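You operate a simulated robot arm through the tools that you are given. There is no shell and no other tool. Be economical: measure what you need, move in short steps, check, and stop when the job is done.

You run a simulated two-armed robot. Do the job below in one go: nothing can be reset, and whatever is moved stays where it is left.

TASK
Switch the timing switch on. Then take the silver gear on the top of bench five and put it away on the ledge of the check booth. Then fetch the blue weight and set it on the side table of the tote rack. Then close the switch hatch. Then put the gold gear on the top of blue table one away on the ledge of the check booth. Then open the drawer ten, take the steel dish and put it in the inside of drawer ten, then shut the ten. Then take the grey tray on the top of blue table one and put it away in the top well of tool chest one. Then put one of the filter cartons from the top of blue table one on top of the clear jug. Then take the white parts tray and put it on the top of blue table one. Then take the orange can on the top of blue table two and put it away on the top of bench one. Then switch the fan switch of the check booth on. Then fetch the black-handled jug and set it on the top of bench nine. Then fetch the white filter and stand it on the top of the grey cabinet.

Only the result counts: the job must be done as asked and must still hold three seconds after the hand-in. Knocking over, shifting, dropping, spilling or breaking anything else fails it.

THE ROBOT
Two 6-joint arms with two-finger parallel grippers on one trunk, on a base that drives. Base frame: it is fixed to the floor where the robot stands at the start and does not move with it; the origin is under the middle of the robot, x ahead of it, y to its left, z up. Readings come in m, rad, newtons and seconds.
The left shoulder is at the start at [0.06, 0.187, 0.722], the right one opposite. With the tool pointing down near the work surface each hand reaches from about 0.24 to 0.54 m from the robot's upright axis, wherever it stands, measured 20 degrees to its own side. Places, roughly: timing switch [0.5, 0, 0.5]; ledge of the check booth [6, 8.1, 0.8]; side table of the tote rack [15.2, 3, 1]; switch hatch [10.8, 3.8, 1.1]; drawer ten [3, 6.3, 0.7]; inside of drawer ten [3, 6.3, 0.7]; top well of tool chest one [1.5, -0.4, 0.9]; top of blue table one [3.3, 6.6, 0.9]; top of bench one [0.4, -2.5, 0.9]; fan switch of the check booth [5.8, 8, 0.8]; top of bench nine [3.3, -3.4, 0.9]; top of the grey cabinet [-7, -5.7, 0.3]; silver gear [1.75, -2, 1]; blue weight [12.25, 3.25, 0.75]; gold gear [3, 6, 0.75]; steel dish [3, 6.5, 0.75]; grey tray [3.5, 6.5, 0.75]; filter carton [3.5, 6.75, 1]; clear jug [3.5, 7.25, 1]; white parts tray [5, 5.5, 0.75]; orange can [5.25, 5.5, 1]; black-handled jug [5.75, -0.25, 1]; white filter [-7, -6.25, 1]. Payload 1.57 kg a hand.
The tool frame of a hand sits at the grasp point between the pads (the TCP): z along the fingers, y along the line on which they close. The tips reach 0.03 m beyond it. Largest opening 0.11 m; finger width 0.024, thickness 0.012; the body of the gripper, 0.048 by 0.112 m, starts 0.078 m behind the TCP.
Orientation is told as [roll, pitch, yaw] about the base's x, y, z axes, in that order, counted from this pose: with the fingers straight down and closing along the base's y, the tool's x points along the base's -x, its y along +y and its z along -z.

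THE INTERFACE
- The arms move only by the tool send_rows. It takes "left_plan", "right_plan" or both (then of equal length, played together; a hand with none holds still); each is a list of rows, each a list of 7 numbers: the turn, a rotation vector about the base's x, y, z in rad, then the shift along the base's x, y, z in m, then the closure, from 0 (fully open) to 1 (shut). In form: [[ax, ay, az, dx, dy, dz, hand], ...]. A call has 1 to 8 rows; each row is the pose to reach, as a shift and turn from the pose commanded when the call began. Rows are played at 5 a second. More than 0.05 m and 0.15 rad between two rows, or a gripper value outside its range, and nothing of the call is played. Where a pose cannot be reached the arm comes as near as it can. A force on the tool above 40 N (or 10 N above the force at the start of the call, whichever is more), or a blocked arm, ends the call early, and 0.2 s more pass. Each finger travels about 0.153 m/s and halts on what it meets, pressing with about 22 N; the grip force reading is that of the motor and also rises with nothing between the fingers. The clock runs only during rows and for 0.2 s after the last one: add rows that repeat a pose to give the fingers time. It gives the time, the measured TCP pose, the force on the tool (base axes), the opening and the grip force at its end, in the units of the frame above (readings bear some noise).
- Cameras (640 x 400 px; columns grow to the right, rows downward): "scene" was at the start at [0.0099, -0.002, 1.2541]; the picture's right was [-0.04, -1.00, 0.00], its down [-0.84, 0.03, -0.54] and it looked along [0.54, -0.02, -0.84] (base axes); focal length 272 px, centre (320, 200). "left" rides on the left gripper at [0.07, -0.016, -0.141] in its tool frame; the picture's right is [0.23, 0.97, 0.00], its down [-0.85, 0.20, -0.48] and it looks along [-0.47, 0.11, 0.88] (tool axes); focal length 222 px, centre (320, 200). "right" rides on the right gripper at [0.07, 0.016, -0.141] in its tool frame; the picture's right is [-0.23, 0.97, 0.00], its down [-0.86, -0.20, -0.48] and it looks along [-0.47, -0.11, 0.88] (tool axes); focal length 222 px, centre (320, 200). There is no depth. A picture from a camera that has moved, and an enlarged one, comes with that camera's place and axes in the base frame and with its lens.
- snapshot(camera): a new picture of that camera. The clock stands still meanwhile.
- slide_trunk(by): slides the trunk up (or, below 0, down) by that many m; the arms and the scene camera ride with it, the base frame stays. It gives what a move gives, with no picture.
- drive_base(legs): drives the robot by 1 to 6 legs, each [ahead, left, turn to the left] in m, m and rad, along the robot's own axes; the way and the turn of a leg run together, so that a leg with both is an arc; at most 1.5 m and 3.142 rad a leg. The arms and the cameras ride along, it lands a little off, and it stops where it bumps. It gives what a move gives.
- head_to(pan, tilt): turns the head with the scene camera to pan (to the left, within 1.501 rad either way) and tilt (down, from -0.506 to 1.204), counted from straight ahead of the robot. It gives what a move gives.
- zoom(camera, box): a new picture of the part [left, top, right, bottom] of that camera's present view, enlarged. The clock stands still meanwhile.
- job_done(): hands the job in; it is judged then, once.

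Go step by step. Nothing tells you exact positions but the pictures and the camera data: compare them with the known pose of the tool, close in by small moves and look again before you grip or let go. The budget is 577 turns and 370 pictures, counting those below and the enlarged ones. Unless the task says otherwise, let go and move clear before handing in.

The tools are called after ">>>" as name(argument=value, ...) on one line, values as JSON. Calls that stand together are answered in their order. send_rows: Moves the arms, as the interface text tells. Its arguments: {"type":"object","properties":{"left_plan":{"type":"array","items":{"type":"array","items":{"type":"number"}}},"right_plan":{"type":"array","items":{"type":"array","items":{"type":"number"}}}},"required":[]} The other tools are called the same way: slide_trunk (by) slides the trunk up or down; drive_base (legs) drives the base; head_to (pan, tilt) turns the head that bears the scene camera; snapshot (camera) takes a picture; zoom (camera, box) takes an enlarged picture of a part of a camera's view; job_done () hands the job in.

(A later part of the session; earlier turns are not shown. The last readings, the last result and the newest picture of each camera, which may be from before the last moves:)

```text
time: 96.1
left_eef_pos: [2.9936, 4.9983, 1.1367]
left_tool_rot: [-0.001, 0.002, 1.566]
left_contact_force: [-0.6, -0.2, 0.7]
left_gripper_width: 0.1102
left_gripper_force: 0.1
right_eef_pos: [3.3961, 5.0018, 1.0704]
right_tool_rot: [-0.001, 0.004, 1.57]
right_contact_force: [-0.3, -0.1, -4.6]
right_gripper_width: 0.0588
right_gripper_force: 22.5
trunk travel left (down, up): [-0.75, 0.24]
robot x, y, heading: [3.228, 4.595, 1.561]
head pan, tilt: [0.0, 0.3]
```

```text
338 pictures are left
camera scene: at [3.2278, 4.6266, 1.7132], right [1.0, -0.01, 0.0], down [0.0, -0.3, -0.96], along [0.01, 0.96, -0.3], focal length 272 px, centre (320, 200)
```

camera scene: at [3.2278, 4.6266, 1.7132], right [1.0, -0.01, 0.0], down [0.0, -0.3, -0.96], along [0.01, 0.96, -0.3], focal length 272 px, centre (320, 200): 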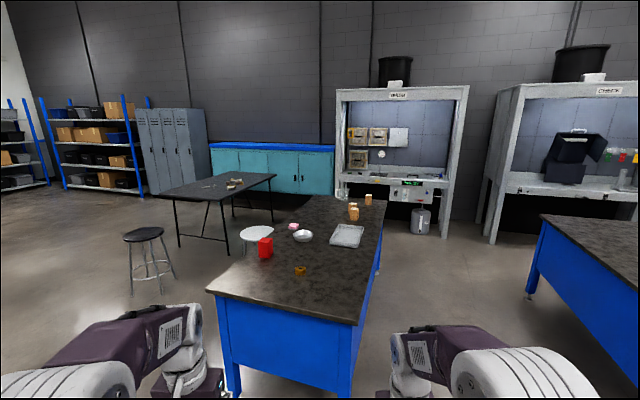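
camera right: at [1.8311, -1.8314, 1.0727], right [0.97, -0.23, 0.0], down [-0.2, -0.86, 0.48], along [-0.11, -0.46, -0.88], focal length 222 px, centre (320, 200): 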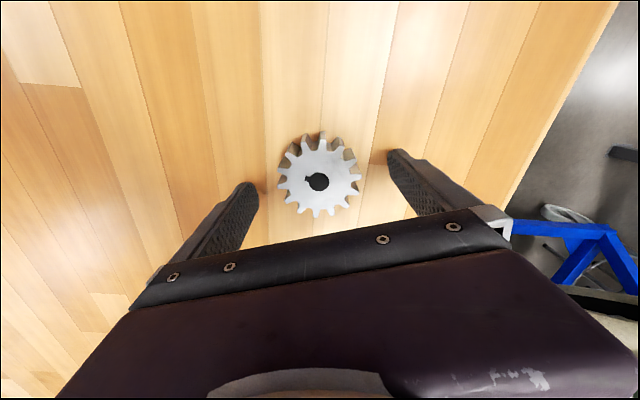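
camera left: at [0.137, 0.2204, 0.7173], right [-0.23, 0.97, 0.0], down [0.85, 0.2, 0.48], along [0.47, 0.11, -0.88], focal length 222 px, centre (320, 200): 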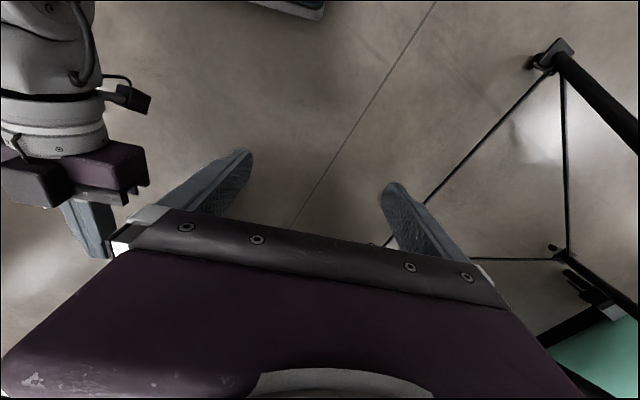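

>>> zoom(camera="scene", box=[200, 170, 400, 330])

>>> zoom(camera="scene", box=[480, 70, 640, 220])

```text
2.50 times, centred on (300, 250) of scene
camera zoom: at [3.2278, 4.6266, 1.7132], right [1.0, -0.01, 0.0], down [0.0, -0.3, -0.96], along [0.01, 0.96, -0.3], focal length 679 px, centre (370, 75)
```

zoom: 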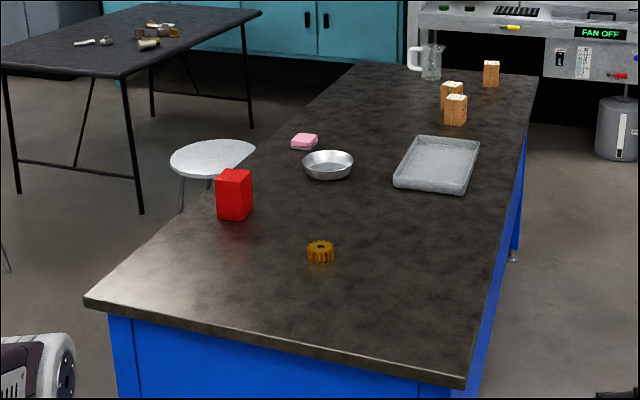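

```text
2.67 times, centred on (560, 145) of scene
camera zoom: at [3.2278, 4.6266, 1.7132], right [1.0, -0.01, 0.0], down [0.0, -0.3, -0.96], along [0.01, 0.96, -0.3], focal length 724 px, centre (-320, 347)
```

zoom: 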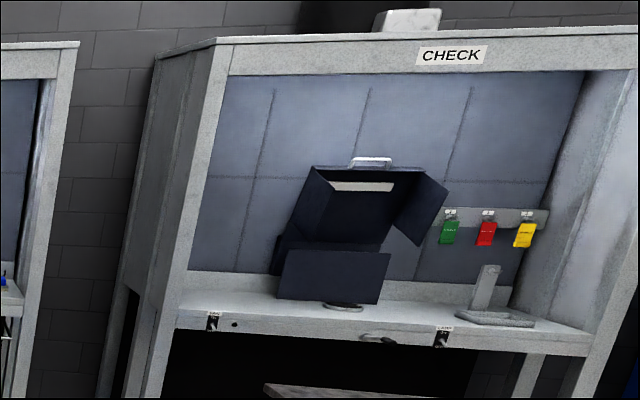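

I see table one with the gold gear, dish, tray, cartons, jug; the "CHECK" booth is to the right. The tables are turned by about -0.29 rad. I look down to see how far my base sticks out.

>>> head_to(pan=0, tilt=1.2)

>>> snapshot(camera="scene")

```text
time: 97.3
left_eef_pos: [2.9935, 4.9988, 1.1369]
left_tool_rot: [0.0, -0.001, 1.565]
left_contact_force: [-0.1, -0.3, 0.0]
left_gripper_width: 0.1102
left_gripper_force: 0.0
right_eef_pos: [3.395, 5.0028, 1.0707]
right_tool_rot: [-0.004, 0.004, 1.571]
right_contact_force: [-0.1, -0.7, -3.9]
right_gripper_width: 0.0587
right_gripper_force: 21.9
trunk travel left (down, up): [-0.75, 0.24]
robot x, y, heading: [3.228, 4.592, 1.568]
head pan, tilt: [0.0, 1.201]
```

```text
335 pictures are left
camera scene: at [3.2276, 4.5898, 1.6412], right [1.0, -0.01, 0.0], down [-0.01, -0.93, -0.36], along [0.0, 0.36, -0.93], focal length 272 px, centre (320, 200)
```

scene: 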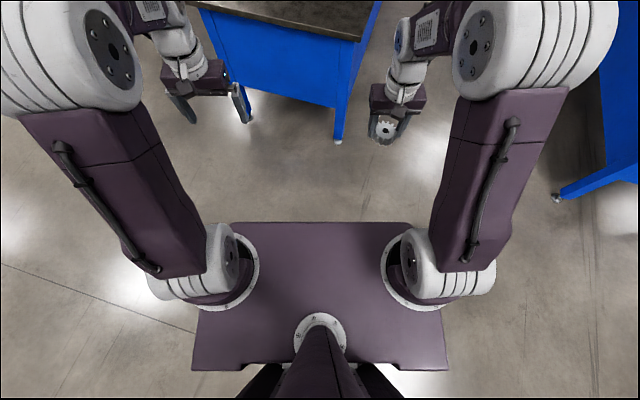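

>>> drive_base(legs=[[0.6, 0.09, 0], [0, 0, -0.29]])

>>> head_to(pan=0, tilt=0.8)

>>> snapshot(camera="scene")

```text
time: 101.7
left_eef_pos: [3.0308, 5.648, 1.1389]
left_tool_rot: [-0.001, -0.001, 1.276]
left_contact_force: [0.5, 0.2, 0.2]
left_gripper_width: 0.1099
left_gripper_force: 0.0
right_eef_pos: [3.4187, 5.5378, 1.0709]
right_tool_rot: [-0.004, 0.004, 1.282]
right_contact_force: [-0.3, -0.6, -5.2]
right_gripper_width: 0.0587
right_gripper_force: 21.2
trunk travel left (down, up): [-0.75, 0.24]
robot x, y, heading: [3.1436, 5.1917, 1.276]
head pan, tilt: [0.0, 1.201]
```

```text
time: 102.5
left_eef_pos: [3.033, 5.6473, 1.1364]
left_tool_rot: [0.0, 0.0, 1.279]
left_contact_force: [0.4, 0.2, 0.6]
left_gripper_width: 0.1102
left_gripper_force: 0.0
right_eef_pos: [3.4196, 5.5383, 1.071]
right_tool_rot: [-0.004, 0.003, 1.283]
right_contact_force: [0.4, 0.4, -5.0]
right_gripper_width: 0.0585
right_gripper_force: 22.5
trunk travel left (down, up): [-0.75, 0.24]
robot x, y, heading: [3.1454, 5.1935, 1.277]
head pan, tilt: [0.0, 0.799]
```

```text
334 pictures are left
camera scene: at [3.1478, 5.2123, 1.6688], right [0.96, -0.29, 0.0], down [-0.21, -0.69, -0.7], along [0.2, 0.67, -0.72], focal length 272 px, centre (320, 200)
```

scene: 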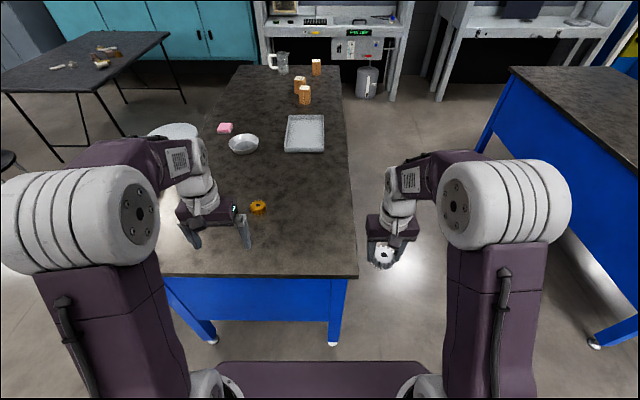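

>>> drive_base(legs=[[0.15, 0.05, 0]])

>>> send_rows(left_plan=[[0, 0, 0, -0.02, -0.03, -0.03, 0], [0, 0, 0, -0.03, -0.02, -0.08, 0]])

>>> snapshot(camera="left")

>>> snapshot(camera="scene")

```text
time: 103.9
left_eef_pos: [3.0286, 5.8038, 1.1384]
left_tool_rot: [0.001, -0.002, 1.277]
left_contact_force: [-0.4, -0.5, 0.6]
left_gripper_width: 0.1098
left_gripper_force: 0.0
right_eef_pos: [3.4148, 5.6946, 1.071]
right_tool_rot: [-0.003, 0.003, 1.283]
right_contact_force: [-1.0, -0.7, -3.9]
right_gripper_width: 0.0585
right_gripper_force: 21.6
trunk travel left (down, up): [-0.75, 0.24]
robot x, y, heading: [3.1382, 5.3538, 1.277]
head pan, tilt: [0.0, 0.799]
```

```text
refused: row 2 steps farther than a row can; nothing moved
```

```text
333 pictures are left
camera left: at [3.0244, 5.732, 1.2782], right [-1.0, 0.06, 0.0], down [0.06, 0.88, 0.48], along [0.03, 0.48, -0.88], focal length 222 px, centre (320, 200)
```

left: 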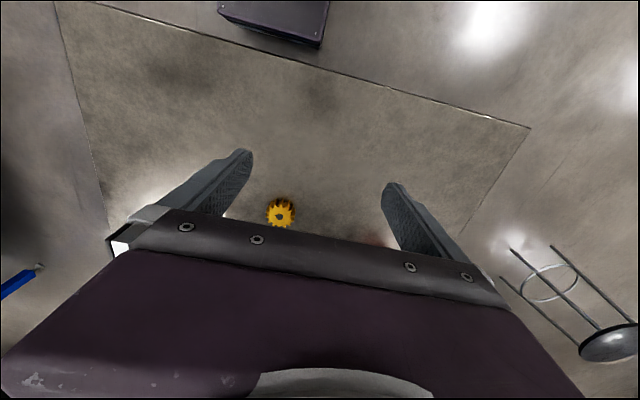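

```text
332 pictures are left
camera scene: at [3.1438, 5.3679, 1.6689], right [0.96, -0.29, 0.0], down [-0.21, -0.69, -0.7], along [0.2, 0.67, -0.72], focal length 272 px, centre (320, 200)
```

scene: 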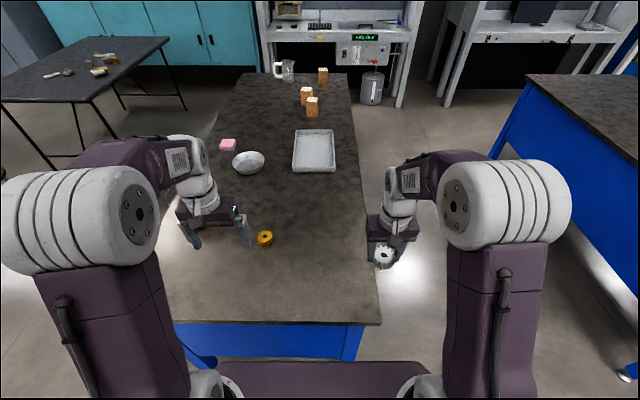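

The gold gear is at about [3.124, 5.986], top about z 0.87. I extend the left hand over it with a forward tilt.

>>> send_rows(left_plan=[[0.115, -0.035, 0, 0.016, 0.03, -0.02, 0], [0.23, -0.07, 0, 0.032, 0.06, -0.04, 0], [0.345, -0.105, 0, 0.048, 0.09, -0.06, 0], [0.46, -0.14, 0, 0.064, 0.12, -0.08, 0], [0.574, -0.174, 0, 0.08, 0.15, -0.1, 0], [0.574, -0.174, 0, 0.095, 0.182, -0.12, 0], [0.574, -0.174, 0, 0.095, 0.182, -0.16, 0]])

>>> snapshot(camera="left")

>>> zoom(camera="scene", box=[180, 170, 340, 270])

```text
time: 105.5
left_eef_pos: [3.1252, 5.988, 0.9924]
left_tool_rot: [-0.003, -0.596, 1.272]
left_contact_force: [0.3, -0.5, -0.7]
left_gripper_width: 0.1101
left_gripper_force: 0.1
left hand out of reach, approached as far as the arm can: row 5, 7
right_eef_pos: [3.4139, 5.6968, 1.0711]
right_tool_rot: [-0.003, 0.005, 1.285]
right_contact_force: [-0.6, -0.5, -4.0]
right_gripper_width: 0.0587
right_gripper_force: 22.0
trunk travel left (down, up): [-0.75, 0.24]
robot x, y, heading: [3.1342, 5.3462, 1.278]
head pan, tilt: [0.0, 0.799]
```

```text
331 pictures are left
camera left: at [3.1009, 5.8516, 1.0681], right [-0.99, 0.11, -0.13], down [-0.06, 0.48, 0.88], along [0.16, 0.87, -0.47], focal length 222 px, centre (320, 200)
```

left: 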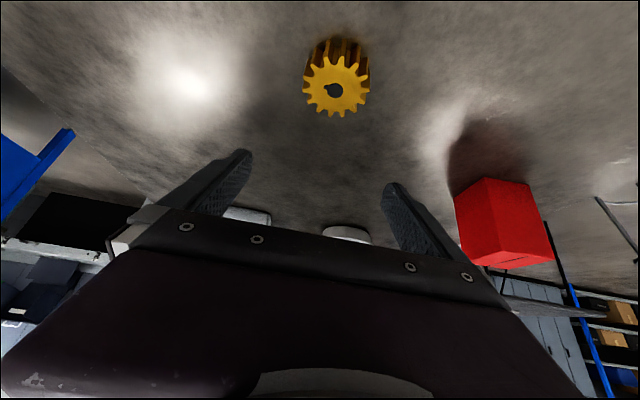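

```text
4.00 times, centred on (260, 220) of scene
camera zoom: at [3.1436, 5.3716, 1.6689], right [0.96, -0.29, 0.0], down [-0.21, -0.69, -0.7], along [0.2, 0.67, -0.72], focal length 1086 px, centre (560, 120)
```

zoom: 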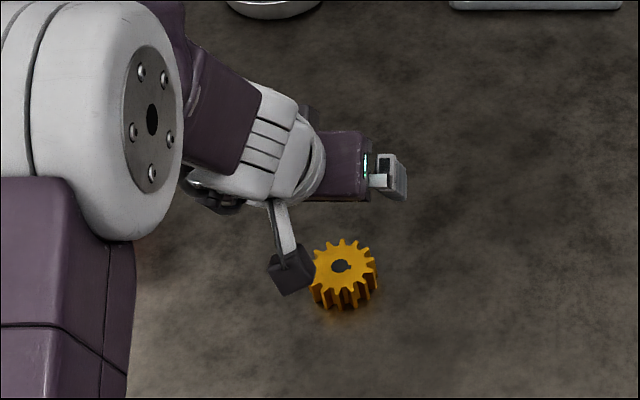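

>>> slide_trunk(by=-0.08)

>>> zoom(camera="left", box=[160, 50, 480, 250])

>>> zoom(camera="scene", box=[180, 170, 340, 270])

```text
time: 106.7
left_eef_pos: [3.1248, 5.9869, 0.9119]
left_tool_rot: [-0.007, -0.593, 1.277]
left_contact_force: [-0.3, -0.8, -0.2]
left_gripper_width: 0.1098
left_gripper_force: 0.0
right_eef_pos: [3.4145, 5.6966, 0.9914]
right_tool_rot: [-0.003, 0.004, 1.284]
right_contact_force: [0.9, 0.0, -3.5]
right_gripper_width: 0.0585
right_gripper_force: 21.3
trunk travel left (down, up): [-0.67, 0.32]
robot x, y, heading: [3.1357, 5.3534, 1.276]
head pan, tilt: [0.0, 0.799]
```

```text
2.00 times, centred on (320, 150) of left
camera zoom: at [3.1011, 5.851, 0.9886], right [-0.99, 0.1, -0.13], down [-0.07, 0.48, 0.88], along [0.15, 0.87, -0.47], focal length 444 px, centre (320, 300)
```

zoom: 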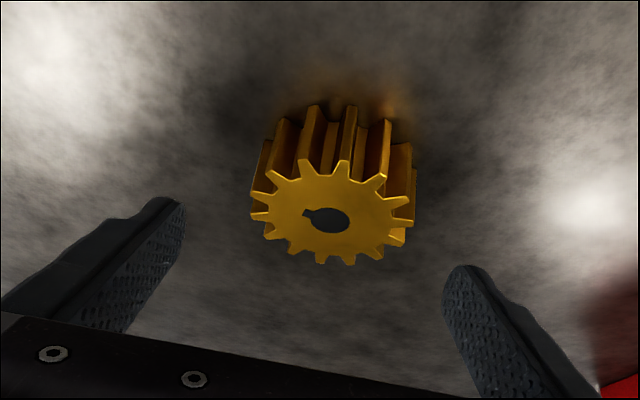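

```text
4.00 times, centred on (260, 220) of scene
camera zoom: at [3.1437, 5.371, 1.5889], right [0.96, -0.29, 0.0], down [-0.21, -0.69, -0.7], along [0.2, 0.67, -0.72], focal length 1086 px, centre (560, 120)
```

zoom: 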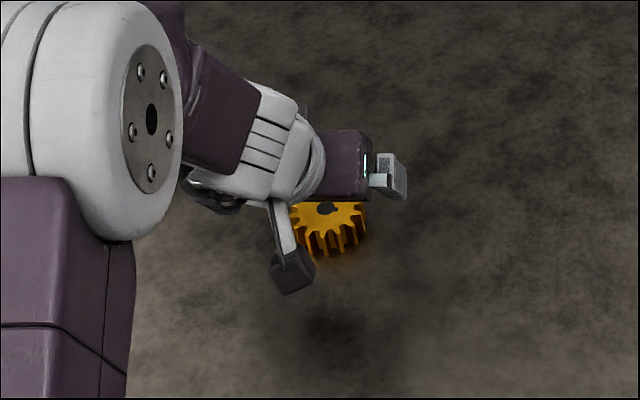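

>>> slide_trunk(by=-0.018)

>>> zoom(camera="left", box=[160, 50, 480, 250])

```text
time: 107.4
left_eef_pos: [3.1264, 5.9871, 0.8935]
left_tool_rot: [-0.006, -0.596, 1.278]
left_contact_force: [-0.2, -0.9, -0.2]
left_gripper_width: 0.11
left_gripper_force: 0.0
right_eef_pos: [3.4151, 5.6963, 0.9731]
right_tool_rot: [-0.004, 0.003, 1.285]
right_contact_force: [0.2, -0.2, -4.5]
right_gripper_width: 0.0584
right_gripper_force: 21.9
trunk travel left (down, up): [-0.652, 0.338]
robot x, y, heading: [3.1381, 5.3493, 1.279]
head pan, tilt: [0.0, 0.799]
```

```text
2.00 times, centred on (320, 150) of left
camera zoom: at [3.1011, 5.851, 0.9705], right [-0.99, 0.1, -0.13], down [-0.07, 0.48, 0.88], along [0.15, 0.87, -0.47], focal length 444 px, centre (320, 300)
```

zoom: 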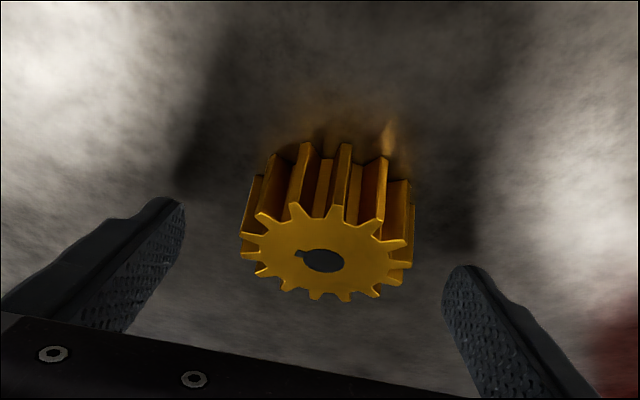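

>>> send_rows(left_plan=[[0, 0, 0, -0.005, -0.015, -0.003, 0], [0, 0, 0, -0.005, -0.015, -0.003, 0]])

>>> zoom(camera="left", box=[160, 50, 480, 250])

```text
time: 108.0
left_eef_pos: [3.1248, 5.9813, 0.8929]
left_tool_rot: [-0.013, -0.591, 1.277]
left_contact_force: [-0.2, 0.1, -0.1]
left_gripper_width: 0.1099
left_gripper_force: 0.0
left hand out of reach, approached as far as the arm can: row 1
right_eef_pos: [3.4158, 5.6968, 0.9727]
right_tool_rot: [-0.005, 0.005, 1.283]
right_contact_force: [-0.4, -0.1, -3.6]
right_gripper_width: 0.0584
right_gripper_force: 22.1
trunk travel left (down, up): [-0.652, 0.338]
robot x, y, heading: [3.1401, 5.3494, 1.28]
head pan, tilt: [0.0, 0.799]
```

```text
2.00 times, centred on (320, 150) of left
camera zoom: at [3.1003, 5.8458, 0.9698], right [-0.98, 0.11, -0.14], down [-0.07, 0.49, 0.87], along [0.16, 0.87, -0.47], focal length 444 px, centre (320, 300)
```

zoom: 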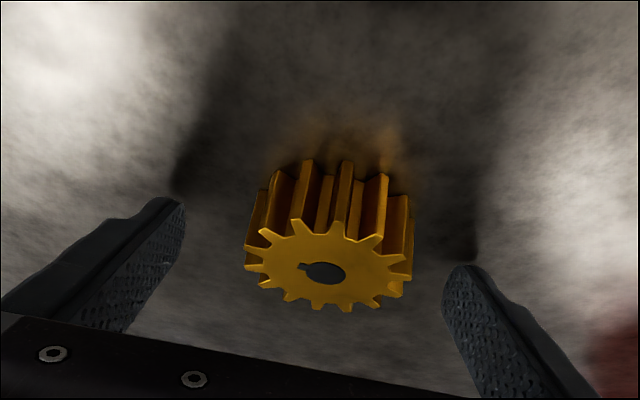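

>>> send_rows(left_plan=[[-0.13, 0.04, 0, -0.001, -0.004, 0, 0], [-0.24, 0.073, 0, -0.002, -0.006, -0.0015, 0], [-0.24, 0.073, 0, -0.002, -0.006, -0.0015, 0]])

>>> zoom(camera="left", box=[160, 50, 480, 250])

```text
time: 108.8
left_eef_pos: [3.1518, 5.9756, 0.8978]
left_tool_rot: [-0.123, -0.522, 1.266]
left_contact_force: [-3.0, 8.5, 11.7]
left_gripper_width: 0.1098
left_gripper_force: 0.1
left hand out of reach, approached as far as the arm can: row 1, 2
right_eef_pos: [3.4146, 5.697, 0.9729]
right_tool_rot: [-0.003, 0.004, 1.284]
right_contact_force: [-0.1, 0.1, -4.1]
right_gripper_width: 0.0585
right_gripper_force: 21.4
trunk travel left (down, up): [-0.652, 0.338]
robot x, y, heading: [3.1378, 5.3523, 1.276]
head pan, tilt: [0.0, 0.799]
```

```text
2.00 times, centred on (320, 150) of left
camera zoom: at [3.1119, 5.8503, 0.9852], right [-0.96, 0.16, -0.22], down [-0.09, 0.57, 0.82], along [0.25, 0.81, -0.53], focal length 444 px, centre (320, 300)
```

zoom: 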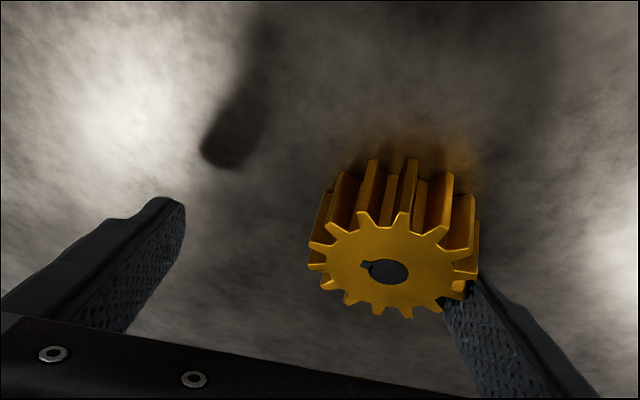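

The pose got distorted, touching the table. I raise the trunk a little and recheck.

>>> slide_trunk(by=0.08)

>>> send_rows(left_plan=[[0, 0, 0, 0, 0, 0, 0], [0, 0, 0, 0, 0, 0, 0]])

>>> snapshot(camera="scene")

```text
time: 109.9
left_eef_pos: [3.1519, 5.9737, 0.9762]
left_tool_rot: [-0.126, -0.516, 1.264]
left_contact_force: [0.4, 0.2, 0.8]
left_gripper_width: 0.1101
left_gripper_force: 0.1
right_eef_pos: [3.4149, 5.696, 1.0539]
right_tool_rot: [-0.004, 0.003, 1.285]
right_contact_force: [-0.4, 0.0, -3.1]
right_gripper_width: 0.0587
right_gripper_force: 21.9
trunk travel left (down, up): [-0.732, 0.258]
robot x, y, heading: [3.1373, 5.3508, 1.277]
head pan, tilt: [0.0, 0.799]
```

```text
time: 110.5
left_eef_pos: [3.1512, 5.9738, 0.9754]
left_tool_rot: [-0.126, -0.516, 1.265]
left_contact_force: [-0.8, 0.0, 0.0]
left_gripper_width: 0.1102
left_gripper_force: 0.1
right_eef_pos: [3.4139, 5.6957, 1.0531]
right_tool_rot: [-0.003, 0.004, 1.285]
right_contact_force: [0.8, 0.8, -3.9]
right_gripper_width: 0.0586
right_gripper_force: 21.6
trunk travel left (down, up): [-0.732, 0.258]
robot x, y, heading: [3.1387, 5.3536, 1.279]
head pan, tilt: [0.0, 0.799]
```

```text
324 pictures are left
camera scene: at [3.1438, 5.3715, 1.6508], right [0.96, -0.29, 0.0], down [-0.21, -0.69, -0.7], along [0.2, 0.67, -0.72], focal length 272 px, centre (320, 200)
```

scene: 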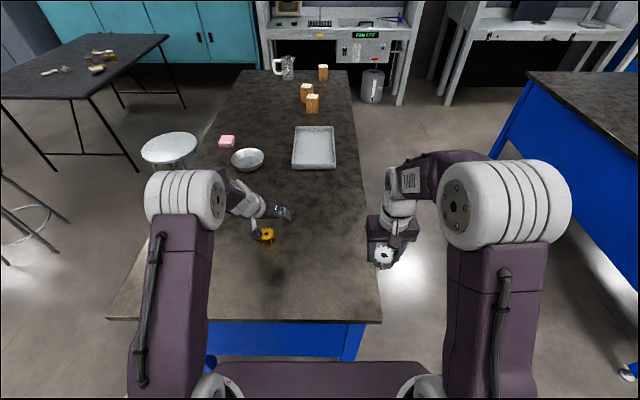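

>>> send_rows(left_plan=[[-0.06, 0.08, 0.027, -0.01, 0.003, 0.04, 0], [-0.125, 0.161, 0.055, -0.027, 0.006, 0.08, 0], [-0.125, 0.161, 0.055, -0.027, 0.006, 0.08, 0], [-0.125, 0.161, 0.055, -0.027, 0.006, 0.08, 0]])

```text
time: 111.5
left_eef_pos: [3.1244, 5.9806, 1.0569]
left_tool_rot: [0.005, -0.349, 1.267]
left_contact_force: [0.0, -0.3, 0.3]
left_gripper_width: 0.1098
left_gripper_force: 0.1
right_eef_pos: [3.4148, 5.6959, 1.0527]
right_tool_rot: [-0.004, 0.004, 1.284]
right_contact_force: [-0.6, 0.1, -4.8]
right_gripper_width: 0.0583
right_gripper_force: 22.2
trunk travel left (down, up): [-0.732, 0.258]
robot x, y, heading: [3.1396, 5.3511, 1.273]
head pan, tilt: [0.0, 0.799]
```

>>> send_rows(right_plan=[[0, 0, 0, 0, 0, 0.05, 0.75], [0, 0, 0, 0, 0, 0.1, 0.75], [0, 0, 0, 0, 0, 0.1, 0.75]], left_plan=[[0, 0, 0, -0.002, -0.006, 0, 0], [0, 0, 0, -0.002, -0.006, 0, 0], [0, 0, 0, -0.002, -0.006, 0, 0]])

>>> slide_trunk(by=-0.13)

>>> zoom(camera="left", box=[160, 50, 480, 250])

>>> zoom(camera="scene", box=[180, 170, 340, 270])

```text
time: 112.3
left_eef_pos: [3.123, 5.975, 1.0568]
left_tool_rot: [0.002, -0.347, 1.266]
left_contact_force: [-0.5, 0.6, -0.5]
left_gripper_width: 0.11
left_gripper_force: 0.0
right_eef_pos: [3.4155, 5.6967, 1.1532]
right_tool_rot: [-0.003, 0.006, 1.286]
right_contact_force: [0.1, -0.1, -4.0]
right_gripper_width: 0.0589
right_gripper_force: 21.8
trunk travel left (down, up): [-0.732, 0.258]
robot x, y, heading: [3.1403, 5.3485, 1.279]
head pan, tilt: [0.0, 0.799]
```

```text
time: 113.9
left_eef_pos: [3.1239, 5.9731, 0.9264]
left_tool_rot: [0.003, -0.351, 1.268]
left_contact_force: [0.1, 1.3, -0.5]
left_gripper_width: 0.11
left_gripper_force: 0.0
right_eef_pos: [3.4142, 5.6968, 1.0213]
right_tool_rot: [-0.004, 0.004, 1.285]
right_contact_force: [-0.3, 0.2, -4.5]
right_gripper_width: 0.0585
right_gripper_force: 21.8
trunk travel left (down, up): [-0.602, 0.388]
robot x, y, heading: [3.1404, 5.3475, 1.283]
head pan, tilt: [0.0, 0.799]
```

```text
2.00 times, centred on (320, 150) of left
camera zoom: at [3.106, 5.8598, 1.0344], right [-0.99, 0.09, -0.08], down [0.0, 0.67, 0.74], along [0.12, 0.74, -0.66], focal length 444 px, centre (320, 300)
```

zoom: 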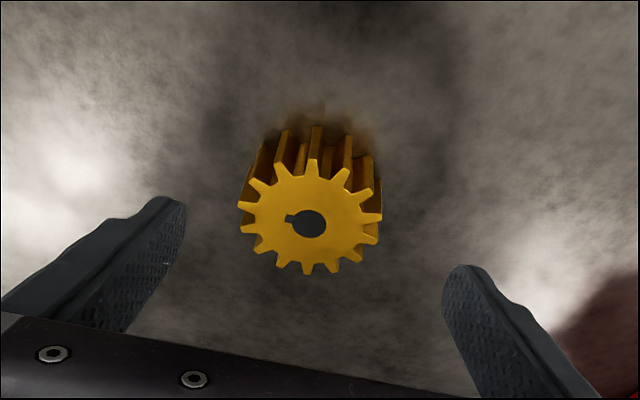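

```text
4.00 times, centred on (260, 220) of scene
camera zoom: at [3.1437, 5.3712, 1.5209], right [0.96, -0.29, 0.0], down [-0.21, -0.69, -0.7], along [0.2, 0.67, -0.72], focal length 1086 px, centre (560, 120)
```

zoom: 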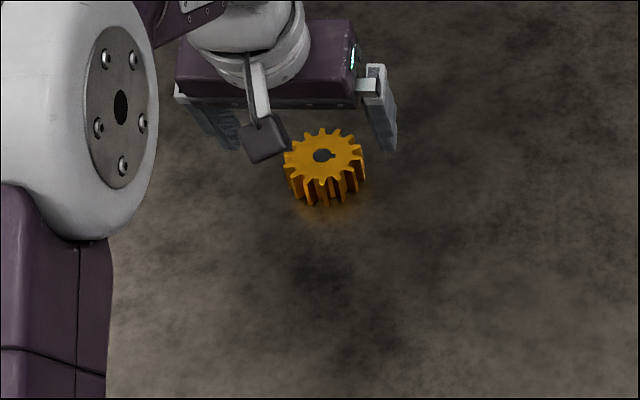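

>>> send_rows(left_plan=[[0, 0, 0, 0.007, 0, 0, 0], [0, 0, 0, 0.007, 0, 0, 0]])

>>> slide_trunk(by=-0.03)

>>> zoom(camera="left", box=[160, 50, 480, 250])

```text
time: 114.5
left_eef_pos: [3.129, 5.974, 0.9248]
left_tool_rot: [0.002, -0.349, 1.267]
left_contact_force: [0.2, -0.4, 0.0]
left_gripper_width: 0.1099
left_gripper_force: 0.0
right_eef_pos: [3.4155, 5.6964, 1.0235]
right_tool_rot: [-0.005, 0.004, 1.285]
right_contact_force: [-0.3, 0.0, -4.6]
right_gripper_width: 0.0587
right_gripper_force: 21.7
trunk travel left (down, up): [-0.602, 0.388]
robot x, y, heading: [3.1367, 5.3488, 1.274]
head pan, tilt: [0.0, 0.799]
```

```text
time: 115.3
left_eef_pos: [3.1303, 5.9748, 0.8959]
left_tool_rot: [0.003, -0.35, 1.267]
left_contact_force: [0.0, 0.1, 0.0]
left_gripper_width: 0.1098
left_gripper_force: 0.0
right_eef_pos: [3.4153, 5.6951, 0.9927]
right_tool_rot: [-0.005, 0.003, 1.285]
right_contact_force: [-0.1, -0.2, -3.9]
right_gripper_width: 0.0584
right_gripper_force: 22.2
trunk travel left (down, up): [-0.572, 0.418]
robot x, y, heading: [3.1367, 5.3487, 1.275]
head pan, tilt: [0.0, 0.799]
```

```text
2.00 times, centred on (320, 150) of left
camera zoom: at [3.1129, 5.8597, 1.0044], right [-0.99, 0.09, -0.08], down [0.0, 0.67, 0.74], along [0.12, 0.74, -0.66], focal length 444 px, centre (320, 300)
```

zoom: 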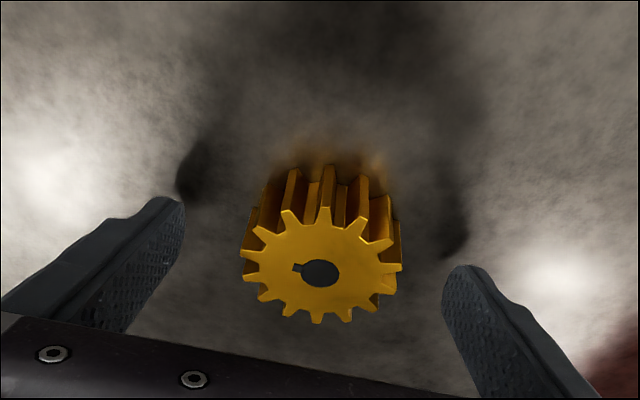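

Well aligned; I close the left hand.

>>> send_rows(left_plan=[[0, 0, 0, 0, 0, 0, 0.3], [0, 0, 0, 0, 0, 0, 0.75], [0, 0, 0, 0, 0, 0, 0.75], [0, 0, 0, 0, 0, 0, 0.75]])

>>> slide_trunk(by=0.15)

>>> zoom(camera="left", box=[160, 50, 480, 250])

```text
time: 116.3
left_eef_pos: [3.1299, 5.9748, 0.8965]
left_tool_rot: [0.001, -0.349, 1.267]
left_contact_force: [-0.4, 1.3, -0.5]
left_gripper_width: 0.0592
left_gripper_force: 21.9
right_eef_pos: [3.4147, 5.6959, 0.9927]
right_tool_rot: [-0.003, 0.007, 1.284]
right_contact_force: [0.1, -0.1, -4.5]
right_gripper_width: 0.0584
right_gripper_force: 21.5
trunk travel left (down, up): [-0.572, 0.418]
robot x, y, heading: [3.1376, 5.3515, 1.277]
head pan, tilt: [0.0, 0.799]
```

```text
time: 118.0
left_eef_pos: [3.1297, 5.9746, 1.0466]
left_tool_rot: [0.002, -0.35, 1.268]
left_contact_force: [0.3, -0.3, -4.3]
left_gripper_width: 0.0594
left_gripper_force: 21.9
right_eef_pos: [3.4153, 5.6971, 1.143]
right_tool_rot: [-0.003, 0.007, 1.285]
right_contact_force: [0.0, 0.7, -4.3]
right_gripper_width: 0.0587
right_gripper_force: 22.0
trunk travel left (down, up): [-0.722, 0.268]
robot x, y, heading: [3.1353, 5.349, 1.279]
head pan, tilt: [0.0, 0.799]
```

```text
2.00 times, centred on (320, 150) of left
camera zoom: at [3.113, 5.8606, 1.1538], right [-0.99, 0.09, -0.08], down [0.0, 0.67, 0.74], along [0.11, 0.74, -0.67], focal length 444 px, centre (320, 300)
```

zoom: 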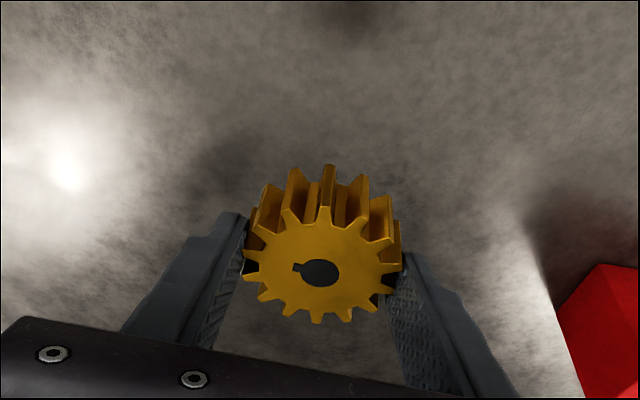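

Both gears are held. I drive round the table's corner into the gap between the blue tables toward the check booth.

>>> drive_base(legs=[[-0.42, 0, 0], [0, -0.87, 0], [1.2, 0, 0], [0.9, 0, 0]])

>>> head_to(pan=-0.4, tilt=0.5)

>>> snapshot(camera="scene")

```text
time: 134.7
left_eef_pos: [4.4605, 7.2966, 1.0459]
left_tool_rot: [0.001, -0.349, 1.26]
left_contact_force: [-1.1, -0.5, -5.4]
left_gripper_width: 0.0593
left_gripper_force: 22.2
right_eef_pos: [4.7452, 7.017, 1.1423]
right_tool_rot: [-0.004, 0.006, 1.275]
right_contact_force: [-0.7, -0.7, -4.1]
right_gripper_width: 0.0583
right_gripper_force: 21.9
trunk travel left (down, up): [-0.722, 0.268]
robot x, y, heading: [4.462, 6.6727, 1.27]
head pan, tilt: [0.0, 0.799]
```

```text
time: 135.6
left_eef_pos: [4.463, 7.2966, 1.046]
left_tool_rot: [0.002, -0.349, 1.26]
left_contact_force: [0.1, -0.7, -5.0]
left_gripper_width: 0.0592
left_gripper_force: 22.1
right_eef_pos: [4.745, 7.0168, 1.144]
right_tool_rot: [-0.003, 0.005, 1.277]
right_contact_force: [0.2, 0.8, -4.6]
right_gripper_width: 0.0584
right_gripper_force: 22.4
trunk travel left (down, up): [-0.722, 0.268]
robot x, y, heading: [4.4658, 6.6736, 1.271]
head pan, tilt: [-0.4, 0.499]
```

```text
319 pictures are left
camera scene: at [4.5057, 6.6872, 1.6667], right [0.76, -0.64, 0.0], down [-0.31, -0.37, -0.88], along [0.57, 0.67, -0.48], focal length 272 px, centre (320, 200)
```

scene: 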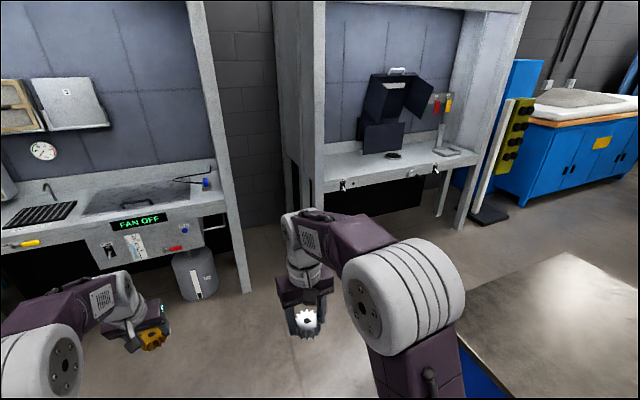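

>>> drive_base(legs=[[0.83, 0, 0], [0, -1.16, 0], [0, 0, 0.007]])

>>> head_to(pan=0, tilt=0.6)

>>> snapshot(camera="scene")

```text
time: 145.8
left_eef_pos: [5.8061, 7.7571, 1.0466]
left_tool_rot: [0.004, -0.349, 1.269]
left_contact_force: [-0.4, 0.4, -4.1]
left_gripper_width: 0.0593
left_gripper_force: 22.2
right_eef_pos: [6.0913, 7.48, 1.1431]
right_tool_rot: [-0.002, 0.005, 1.287]
right_contact_force: [0.0, -0.3, -3.8]
right_gripper_width: 0.0586
right_gripper_force: 21.9
trunk travel left (down, up): [-0.722, 0.268]
robot x, y, heading: [5.8154, 7.1324, 1.275]
head pan, tilt: [-0.4, 0.499]
```

```text
time: 146.7
left_eef_pos: [5.8063, 7.7559, 1.0464]
left_tool_rot: [0.003, -0.349, 1.269]
left_contact_force: [-0.7, 0.3, -4.4]
left_gripper_width: 0.0592
left_gripper_force: 21.4
right_eef_pos: [6.0925, 7.478, 1.1432]
right_tool_rot: [-0.004, 0.005, 1.287]
right_contact_force: [0.5, 0.3, -4.0]
right_gripper_width: 0.0589
right_gripper_force: 21.8
trunk travel left (down, up): [-0.722, 0.268]
robot x, y, heading: [5.8146, 7.1329, 1.28]
head pan, tilt: [0.0, 0.6]
```

```text
318 pictures are left
camera scene: at [5.8234, 7.1617, 1.6577], right [0.96, -0.29, 0.0], down [-0.16, -0.54, -0.82], along [0.24, 0.79, -0.57], focal length 272 px, centre (320, 200)
```

scene: 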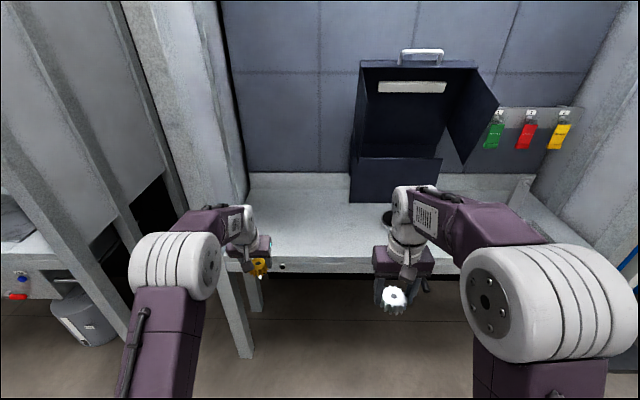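

The ledge's front edge is about 0.80 m ahead and it is about 0.33 m deep. I drive 0.33 m ahead so the gold gear is over the ledge.

>>> drive_base(legs=[[0.33, 0, 0]])

>>> slide_trunk(by=-0.1)

>>> snapshot(camera="scene")

>>> snapshot(camera="left")

```text
time: 148.9
left_eef_pos: [5.8982, 8.0716, 1.0468]
left_tool_rot: [0.002, -0.349, 1.273]
left_contact_force: [-0.7, -0.1, -5.0]
left_gripper_width: 0.0591
left_gripper_force: 22.4
right_eef_pos: [6.1854, 7.7957, 1.1429]
right_tool_rot: [-0.003, 0.003, 1.289]
right_contact_force: [-0.5, -0.3, -4.4]
right_gripper_width: 0.0589
right_gripper_force: 21.8
trunk travel left (down, up): [-0.722, 0.268]
robot x, y, heading: [5.9114, 7.4486, 1.285]
head pan, tilt: [0.0, 0.6]
```

```text
time: 150.2
left_eef_pos: [5.8977, 8.0715, 0.9456]
left_tool_rot: [0.0, -0.349, 1.272]
left_contact_force: [-0.4, -0.1, -4.5]
left_gripper_width: 0.0591
left_gripper_force: 21.9
right_eef_pos: [6.1847, 7.7957, 1.0434]
right_tool_rot: [-0.005, 0.005, 1.289]
right_contact_force: [-0.3, -0.9, -4.5]
right_gripper_width: 0.0583
right_gripper_force: 22.1
trunk travel left (down, up): [-0.622, 0.368]
robot x, y, heading: [5.9094, 7.4478, 1.284]
head pan, tilt: [0.0, 0.6]
```

```text
317 pictures are left
camera scene: at [5.9174, 7.4773, 1.5577], right [0.96, -0.28, 0.0], down [-0.16, -0.54, -0.82], along [0.23, 0.79, -0.57], focal length 272 px, centre (320, 200)
```

scene: 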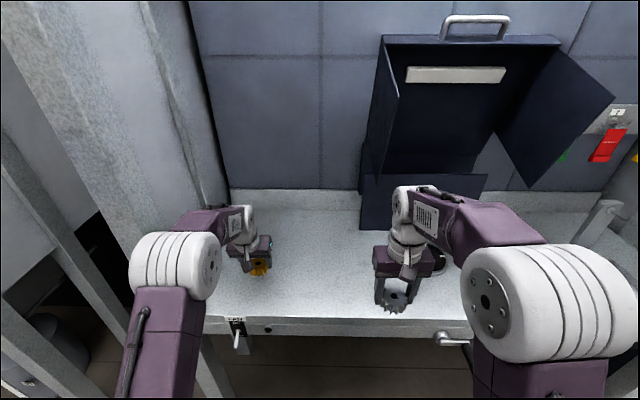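

```text
316 pictures are left
camera left: at [5.8817, 7.9579, 1.0539], right [-0.99, 0.08, -0.08], down [0.0, 0.67, 0.74], along [0.11, 0.74, -0.67], focal length 222 px, centre (320, 200)
```

left: 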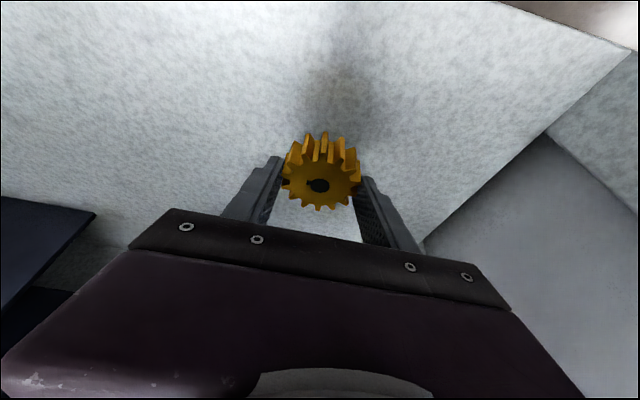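

>>> slide_trunk(by=-0.05)

>>> zoom(camera="left", box=[160, 50, 480, 250])

>>> zoom(camera="scene", box=[180, 200, 340, 300])

```text
time: 151.1
left_eef_pos: [5.8979, 8.0708, 0.8956]
left_tool_rot: [0.004, -0.349, 1.272]
left_contact_force: [-0.5, 0.5, -5.3]
left_gripper_width: 0.0591
left_gripper_force: 22.0
right_eef_pos: [6.1845, 7.7959, 0.9934]
right_tool_rot: [-0.003, 0.005, 1.289]
right_contact_force: [0.6, 0.9, -3.8]
right_gripper_width: 0.0588
right_gripper_force: 21.7
trunk travel left (down, up): [-0.572, 0.418]
robot x, y, heading: [5.9094, 7.4512, 1.279]
head pan, tilt: [0.0, 0.6]
```

```text
2.00 times, centred on (320, 150) of left
camera zoom: at [5.8816, 7.9578, 1.0039], right [-0.99, 0.08, -0.08], down [0.0, 0.67, 0.74], along [0.11, 0.74, -0.67], focal length 444 px, centre (320, 300)
```

zoom: 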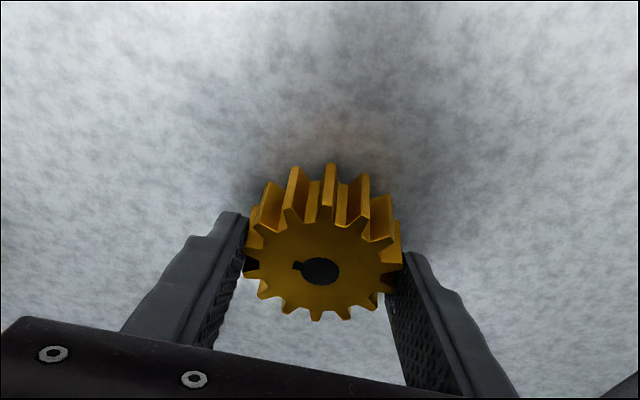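

```text
4.00 times, centred on (260, 250) of scene
camera zoom: at [5.9173, 7.4771, 1.5077], right [0.96, -0.28, 0.0], down [-0.16, -0.54, -0.82], along [0.23, 0.79, -0.57], focal length 1086 px, centre (560, 0)
```

zoom: 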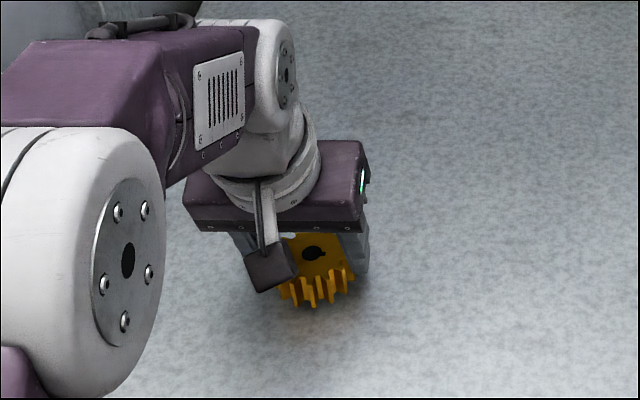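

>>> send_rows(left_plan=[[0, 0, 0, 0, 0, -0.004, 0.75], [0, 0, 0, 0, 0, -0.008, 0.75], [0, 0, 0, 0, 0, -0.012, 0.75], [0, 0, 0, 0, 0, -0.016, 0.75], [0, 0, 0, 0, 0, -0.02, 0.75]])

>>> zoom(camera="left", box=[160, 50, 480, 250])

```text
time: 152.3
left_eef_pos: [5.8982, 8.071, 0.8826]
left_tool_rot: [0.003, -0.36, 1.271]
left_contact_force: [-2.9, 2.6, 33.6]
left_gripper_width: 0.0594
left_gripper_force: 22.0
right_eef_pos: [6.185, 7.7926, 0.995]
right_tool_rot: [-0.003, 0.0, 1.291]
right_contact_force: [0.8, -0.8, -3.3]
right_gripper_width: 0.0587
right_gripper_force: 22.3
trunk travel left (down, up): [-0.572, 0.418]
robot x, y, heading: [5.9101, 7.4467, 1.281]
head pan, tilt: [0.0, 0.6]
```

```text
2.00 times, centred on (320, 150) of left
camera zoom: at [5.8814, 7.9553, 0.9884], right [-0.99, 0.08, -0.08], down [0.0, 0.66, 0.75], along [0.11, 0.75, -0.66], focal length 444 px, centre (320, 300)
```

zoom: 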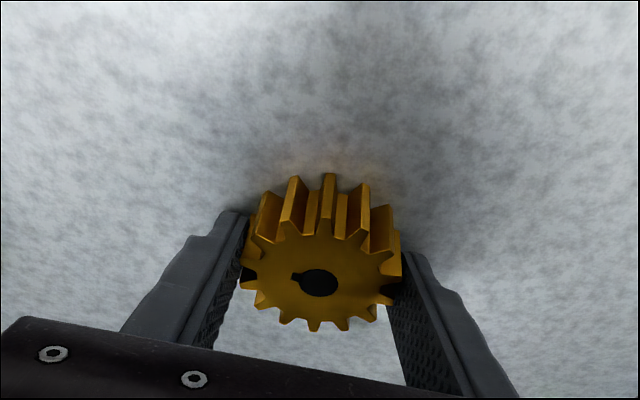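

Contact. I ease off, open and raise.

>>> send_rows(left_plan=[[0, 0, 0, 0, 0, 0.006, 0.7], [0, 0, 0, 0, 0, 0.006, 0.4], [0, 0, 0, 0, 0, 0.006, 0.1], [0, 0, 0, 0, 0, 0.006, 0.1]])

>>> slide_trunk(by=0.15)

>>> zoom(camera="scene", box=[180, 200, 340, 300])

```text
time: 153.3
left_eef_pos: [5.8982, 8.0686, 0.8821]
left_tool_rot: [0.002, -0.346, 1.269]
left_contact_force: [-2.7, -4.1, 10.4]
left_gripper_width: 0.0969
left_gripper_force: 0.1
right_eef_pos: [6.1859, 7.793, 0.9943]
right_tool_rot: [-0.002, 0.001, 1.288]
right_contact_force: [0.5, 0.1, -4.6]
right_gripper_width: 0.0587
right_gripper_force: 21.9
trunk travel left (down, up): [-0.572, 0.418]
robot x, y, heading: [5.907, 7.4455, 1.284]
head pan, tilt: [0.0, 0.6]
```

```text
time: 155.1
left_eef_pos: [5.8978, 8.0734, 1.0327]
left_tool_rot: [0.001, -0.35, 1.272]
left_contact_force: [0.1, 0.0, 0.4]
left_gripper_width: 0.0986
left_gripper_force: 0.0
right_eef_pos: [6.1856, 7.7954, 1.1416]
right_tool_rot: [-0.002, 0.004, 1.29]
right_contact_force: [-0.3, -0.2, -3.5]
right_gripper_width: 0.0587
right_gripper_force: 22.5
trunk travel left (down, up): [-0.722, 0.268]
robot x, y, heading: [5.9111, 7.4423, 1.283]
head pan, tilt: [0.0, 0.6]
```

```text
4.00 times, centred on (260, 250) of scene
camera zoom: at [5.9174, 7.4766, 1.6577], right [0.96, -0.28, 0.0], down [-0.16, -0.54, -0.82], along [0.23, 0.79, -0.57], focal length 1086 px, centre (560, 0)
```

zoom: 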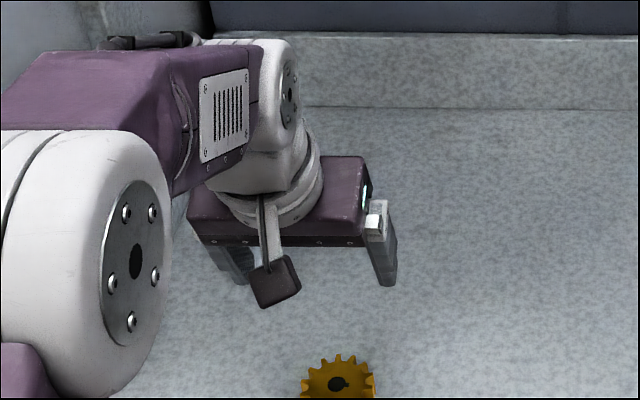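

>>> send_rows(left_plan=[[0, 0, 0, -0.012, -0.038, 0.02, 0], [-0.11, 0.033, 0, -0.024, -0.076, 0.04, 0], [-0.22, 0.067, 0, -0.036, -0.114, 0.06, 0], [-0.335, 0.1, 0, -0.048, -0.152, 0.08, 0], [-0.335, 0.1, 0, -0.058, -0.191, 0.08, 0], [-0.335, 0.1, 0, -0.058, -0.191, 0.08, 0]])

>>> drive_base(legs=[[0.17, 0, 0]])

>>> snapshot(camera="scene")

```text
time: 156.5
left_eef_pos: [5.8417, 7.8801, 1.1116]
left_tool_rot: [0.001, 0.001, 1.272]
left_contact_force: [0.3, 0.3, 0.3]
left_gripper_width: 0.1102
left_gripper_force: 0.1
right_eef_pos: [6.1847, 7.7966, 1.1426]
right_tool_rot: [-0.003, 0.006, 1.291]
right_contact_force: [0.1, 0.0, -4.4]
right_gripper_width: 0.0586
right_gripper_force: 22.0
trunk travel left (down, up): [-0.722, 0.268]
robot x, y, heading: [5.9087, 7.4517, 1.283]
head pan, tilt: [0.0, 0.6]
```

```text
time: 157.9
left_eef_pos: [5.8837, 8.0219, 1.1128]
left_tool_rot: [-0.001, -0.001, 1.27]
left_contact_force: [-0.1, 0.2, -0.3]
left_gripper_width: 0.1099
left_gripper_force: 0.1
right_eef_pos: [6.2256, 7.931, 1.1412]
right_tool_rot: [-0.006, 0.013, 1.291]
right_contact_force: [0.1, 0.1, -4.0]
right_gripper_width: 0.0584
right_gripper_force: 22.0
trunk travel left (down, up): [-0.722, 0.268]
robot x, y, heading: [5.9532, 7.5916, 1.272]
head pan, tilt: [0.0, 0.6]
stopped in leg 1: the robot was blocked; the commanded pose is now the measured one
```

```text
311 pictures are left
camera scene: at [5.9588, 7.6152, 1.6579], right [0.96, -0.29, 0.0], down [-0.16, -0.54, -0.83], along [0.24, 0.79, -0.56], focal length 272 px, centre (320, 200)
```

scene: 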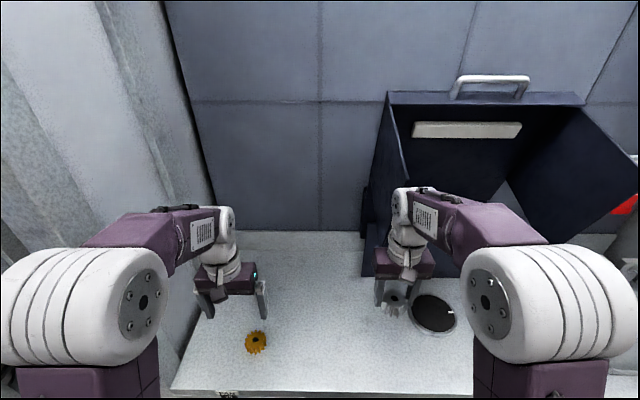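

The base bumped at about 0.31 m from the ledge. I back off slightly and set the silver gear down right of the gold one.

>>> drive_base(legs=[[-0.025, 0, 0]])

>>> slide_trunk(by=-0.1)

>>> send_rows(right_plan=[[0, 0, 0, -0.01, 0.045, 0, 0.75], [0, 0, 0, -0.02, 0.088, 0, 0.75], [0, 0, 0, -0.02, 0.088, -0.04, 0.75], [0, 0, 0, -0.02, 0.088, -0.08, 0.75], [0, 0, 0, -0.02, 0.088, -0.12, 0.75], [0, 0, 0, -0.02, 0.088, -0.145, 0.75], [0, 0, 0, -0.02, 0.088, -0.145, 0.75]])

>>> snapshot(camera="scene")

```text
time: 158.7
left_eef_pos: [5.8792, 8.0048, 1.1088]
left_tool_rot: [-0.001, 0.005, 1.272]
left_contact_force: [-0.1, 0.2, -0.1]
left_gripper_width: 0.1099
left_gripper_force: 0.1
right_eef_pos: [6.2209, 7.9155, 1.1379]
right_tool_rot: [-0.005, 0.021, 1.289]
right_contact_force: [-0.6, -0.5, -2.5]
right_gripper_width: 0.0586
right_gripper_force: 22.1
trunk travel left (down, up): [-0.722, 0.268]
robot x, y, heading: [5.9434, 7.5713, 1.281]
head pan, tilt: [0.0, 0.6]
```

```text
time: 160.0
left_eef_pos: [5.8772, 8.0003, 1.011]
left_tool_rot: [0.001, 0.0, 1.271]
left_contact_force: [-0.2, -1.2, 0.5]
left_gripper_width: 0.1098
left_gripper_force: 0.0
right_eef_pos: [6.2193, 7.9097, 1.0403]
right_tool_rot: [-0.005, 0.015, 1.289]
right_contact_force: [-0.3, 0.5, -3.2]
right_gripper_width: 0.0584
right_gripper_force: 21.8
trunk travel left (down, up): [-0.622, 0.368]
robot x, y, heading: [5.9418, 7.5679, 1.278]
head pan, tilt: [0.0, 0.6]
```

```text
time: 161.6
left_eef_pos: [5.8777, 7.9986, 1.0108]
left_tool_rot: [0.0, 0.0, 1.271]
left_contact_force: [0.1, 0.6, -0.6]
left_gripper_width: 0.11
left_gripper_force: 0.0
right_eef_pos: [6.2007, 7.9987, 0.894]
right_tool_rot: [-0.005, 0.016, 1.289]
right_contact_force: [-0.5, 0.3, -4.2]
right_gripper_width: 0.0585
right_gripper_force: 21.7
trunk travel left (down, up): [-0.622, 0.368]
robot x, y, heading: [5.9477, 7.5682, 1.275]
head pan, tilt: [0.0, 0.6]
```

```text
310 pictures are left
camera scene: at [5.9522, 7.5949, 1.5577], right [0.96, -0.29, 0.0], down [-0.16, -0.54, -0.83], along [0.24, 0.79, -0.56], focal length 272 px, centre (320, 200)
```

scene: 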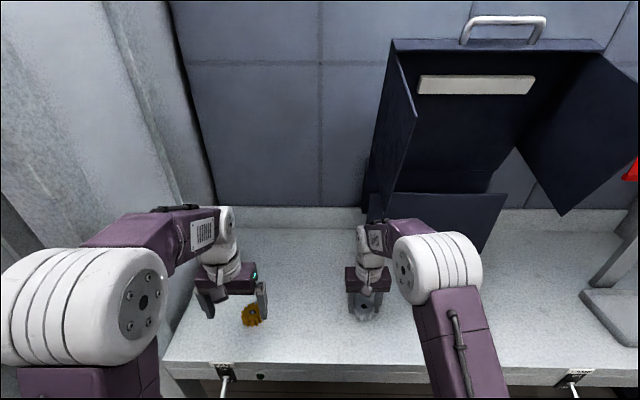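

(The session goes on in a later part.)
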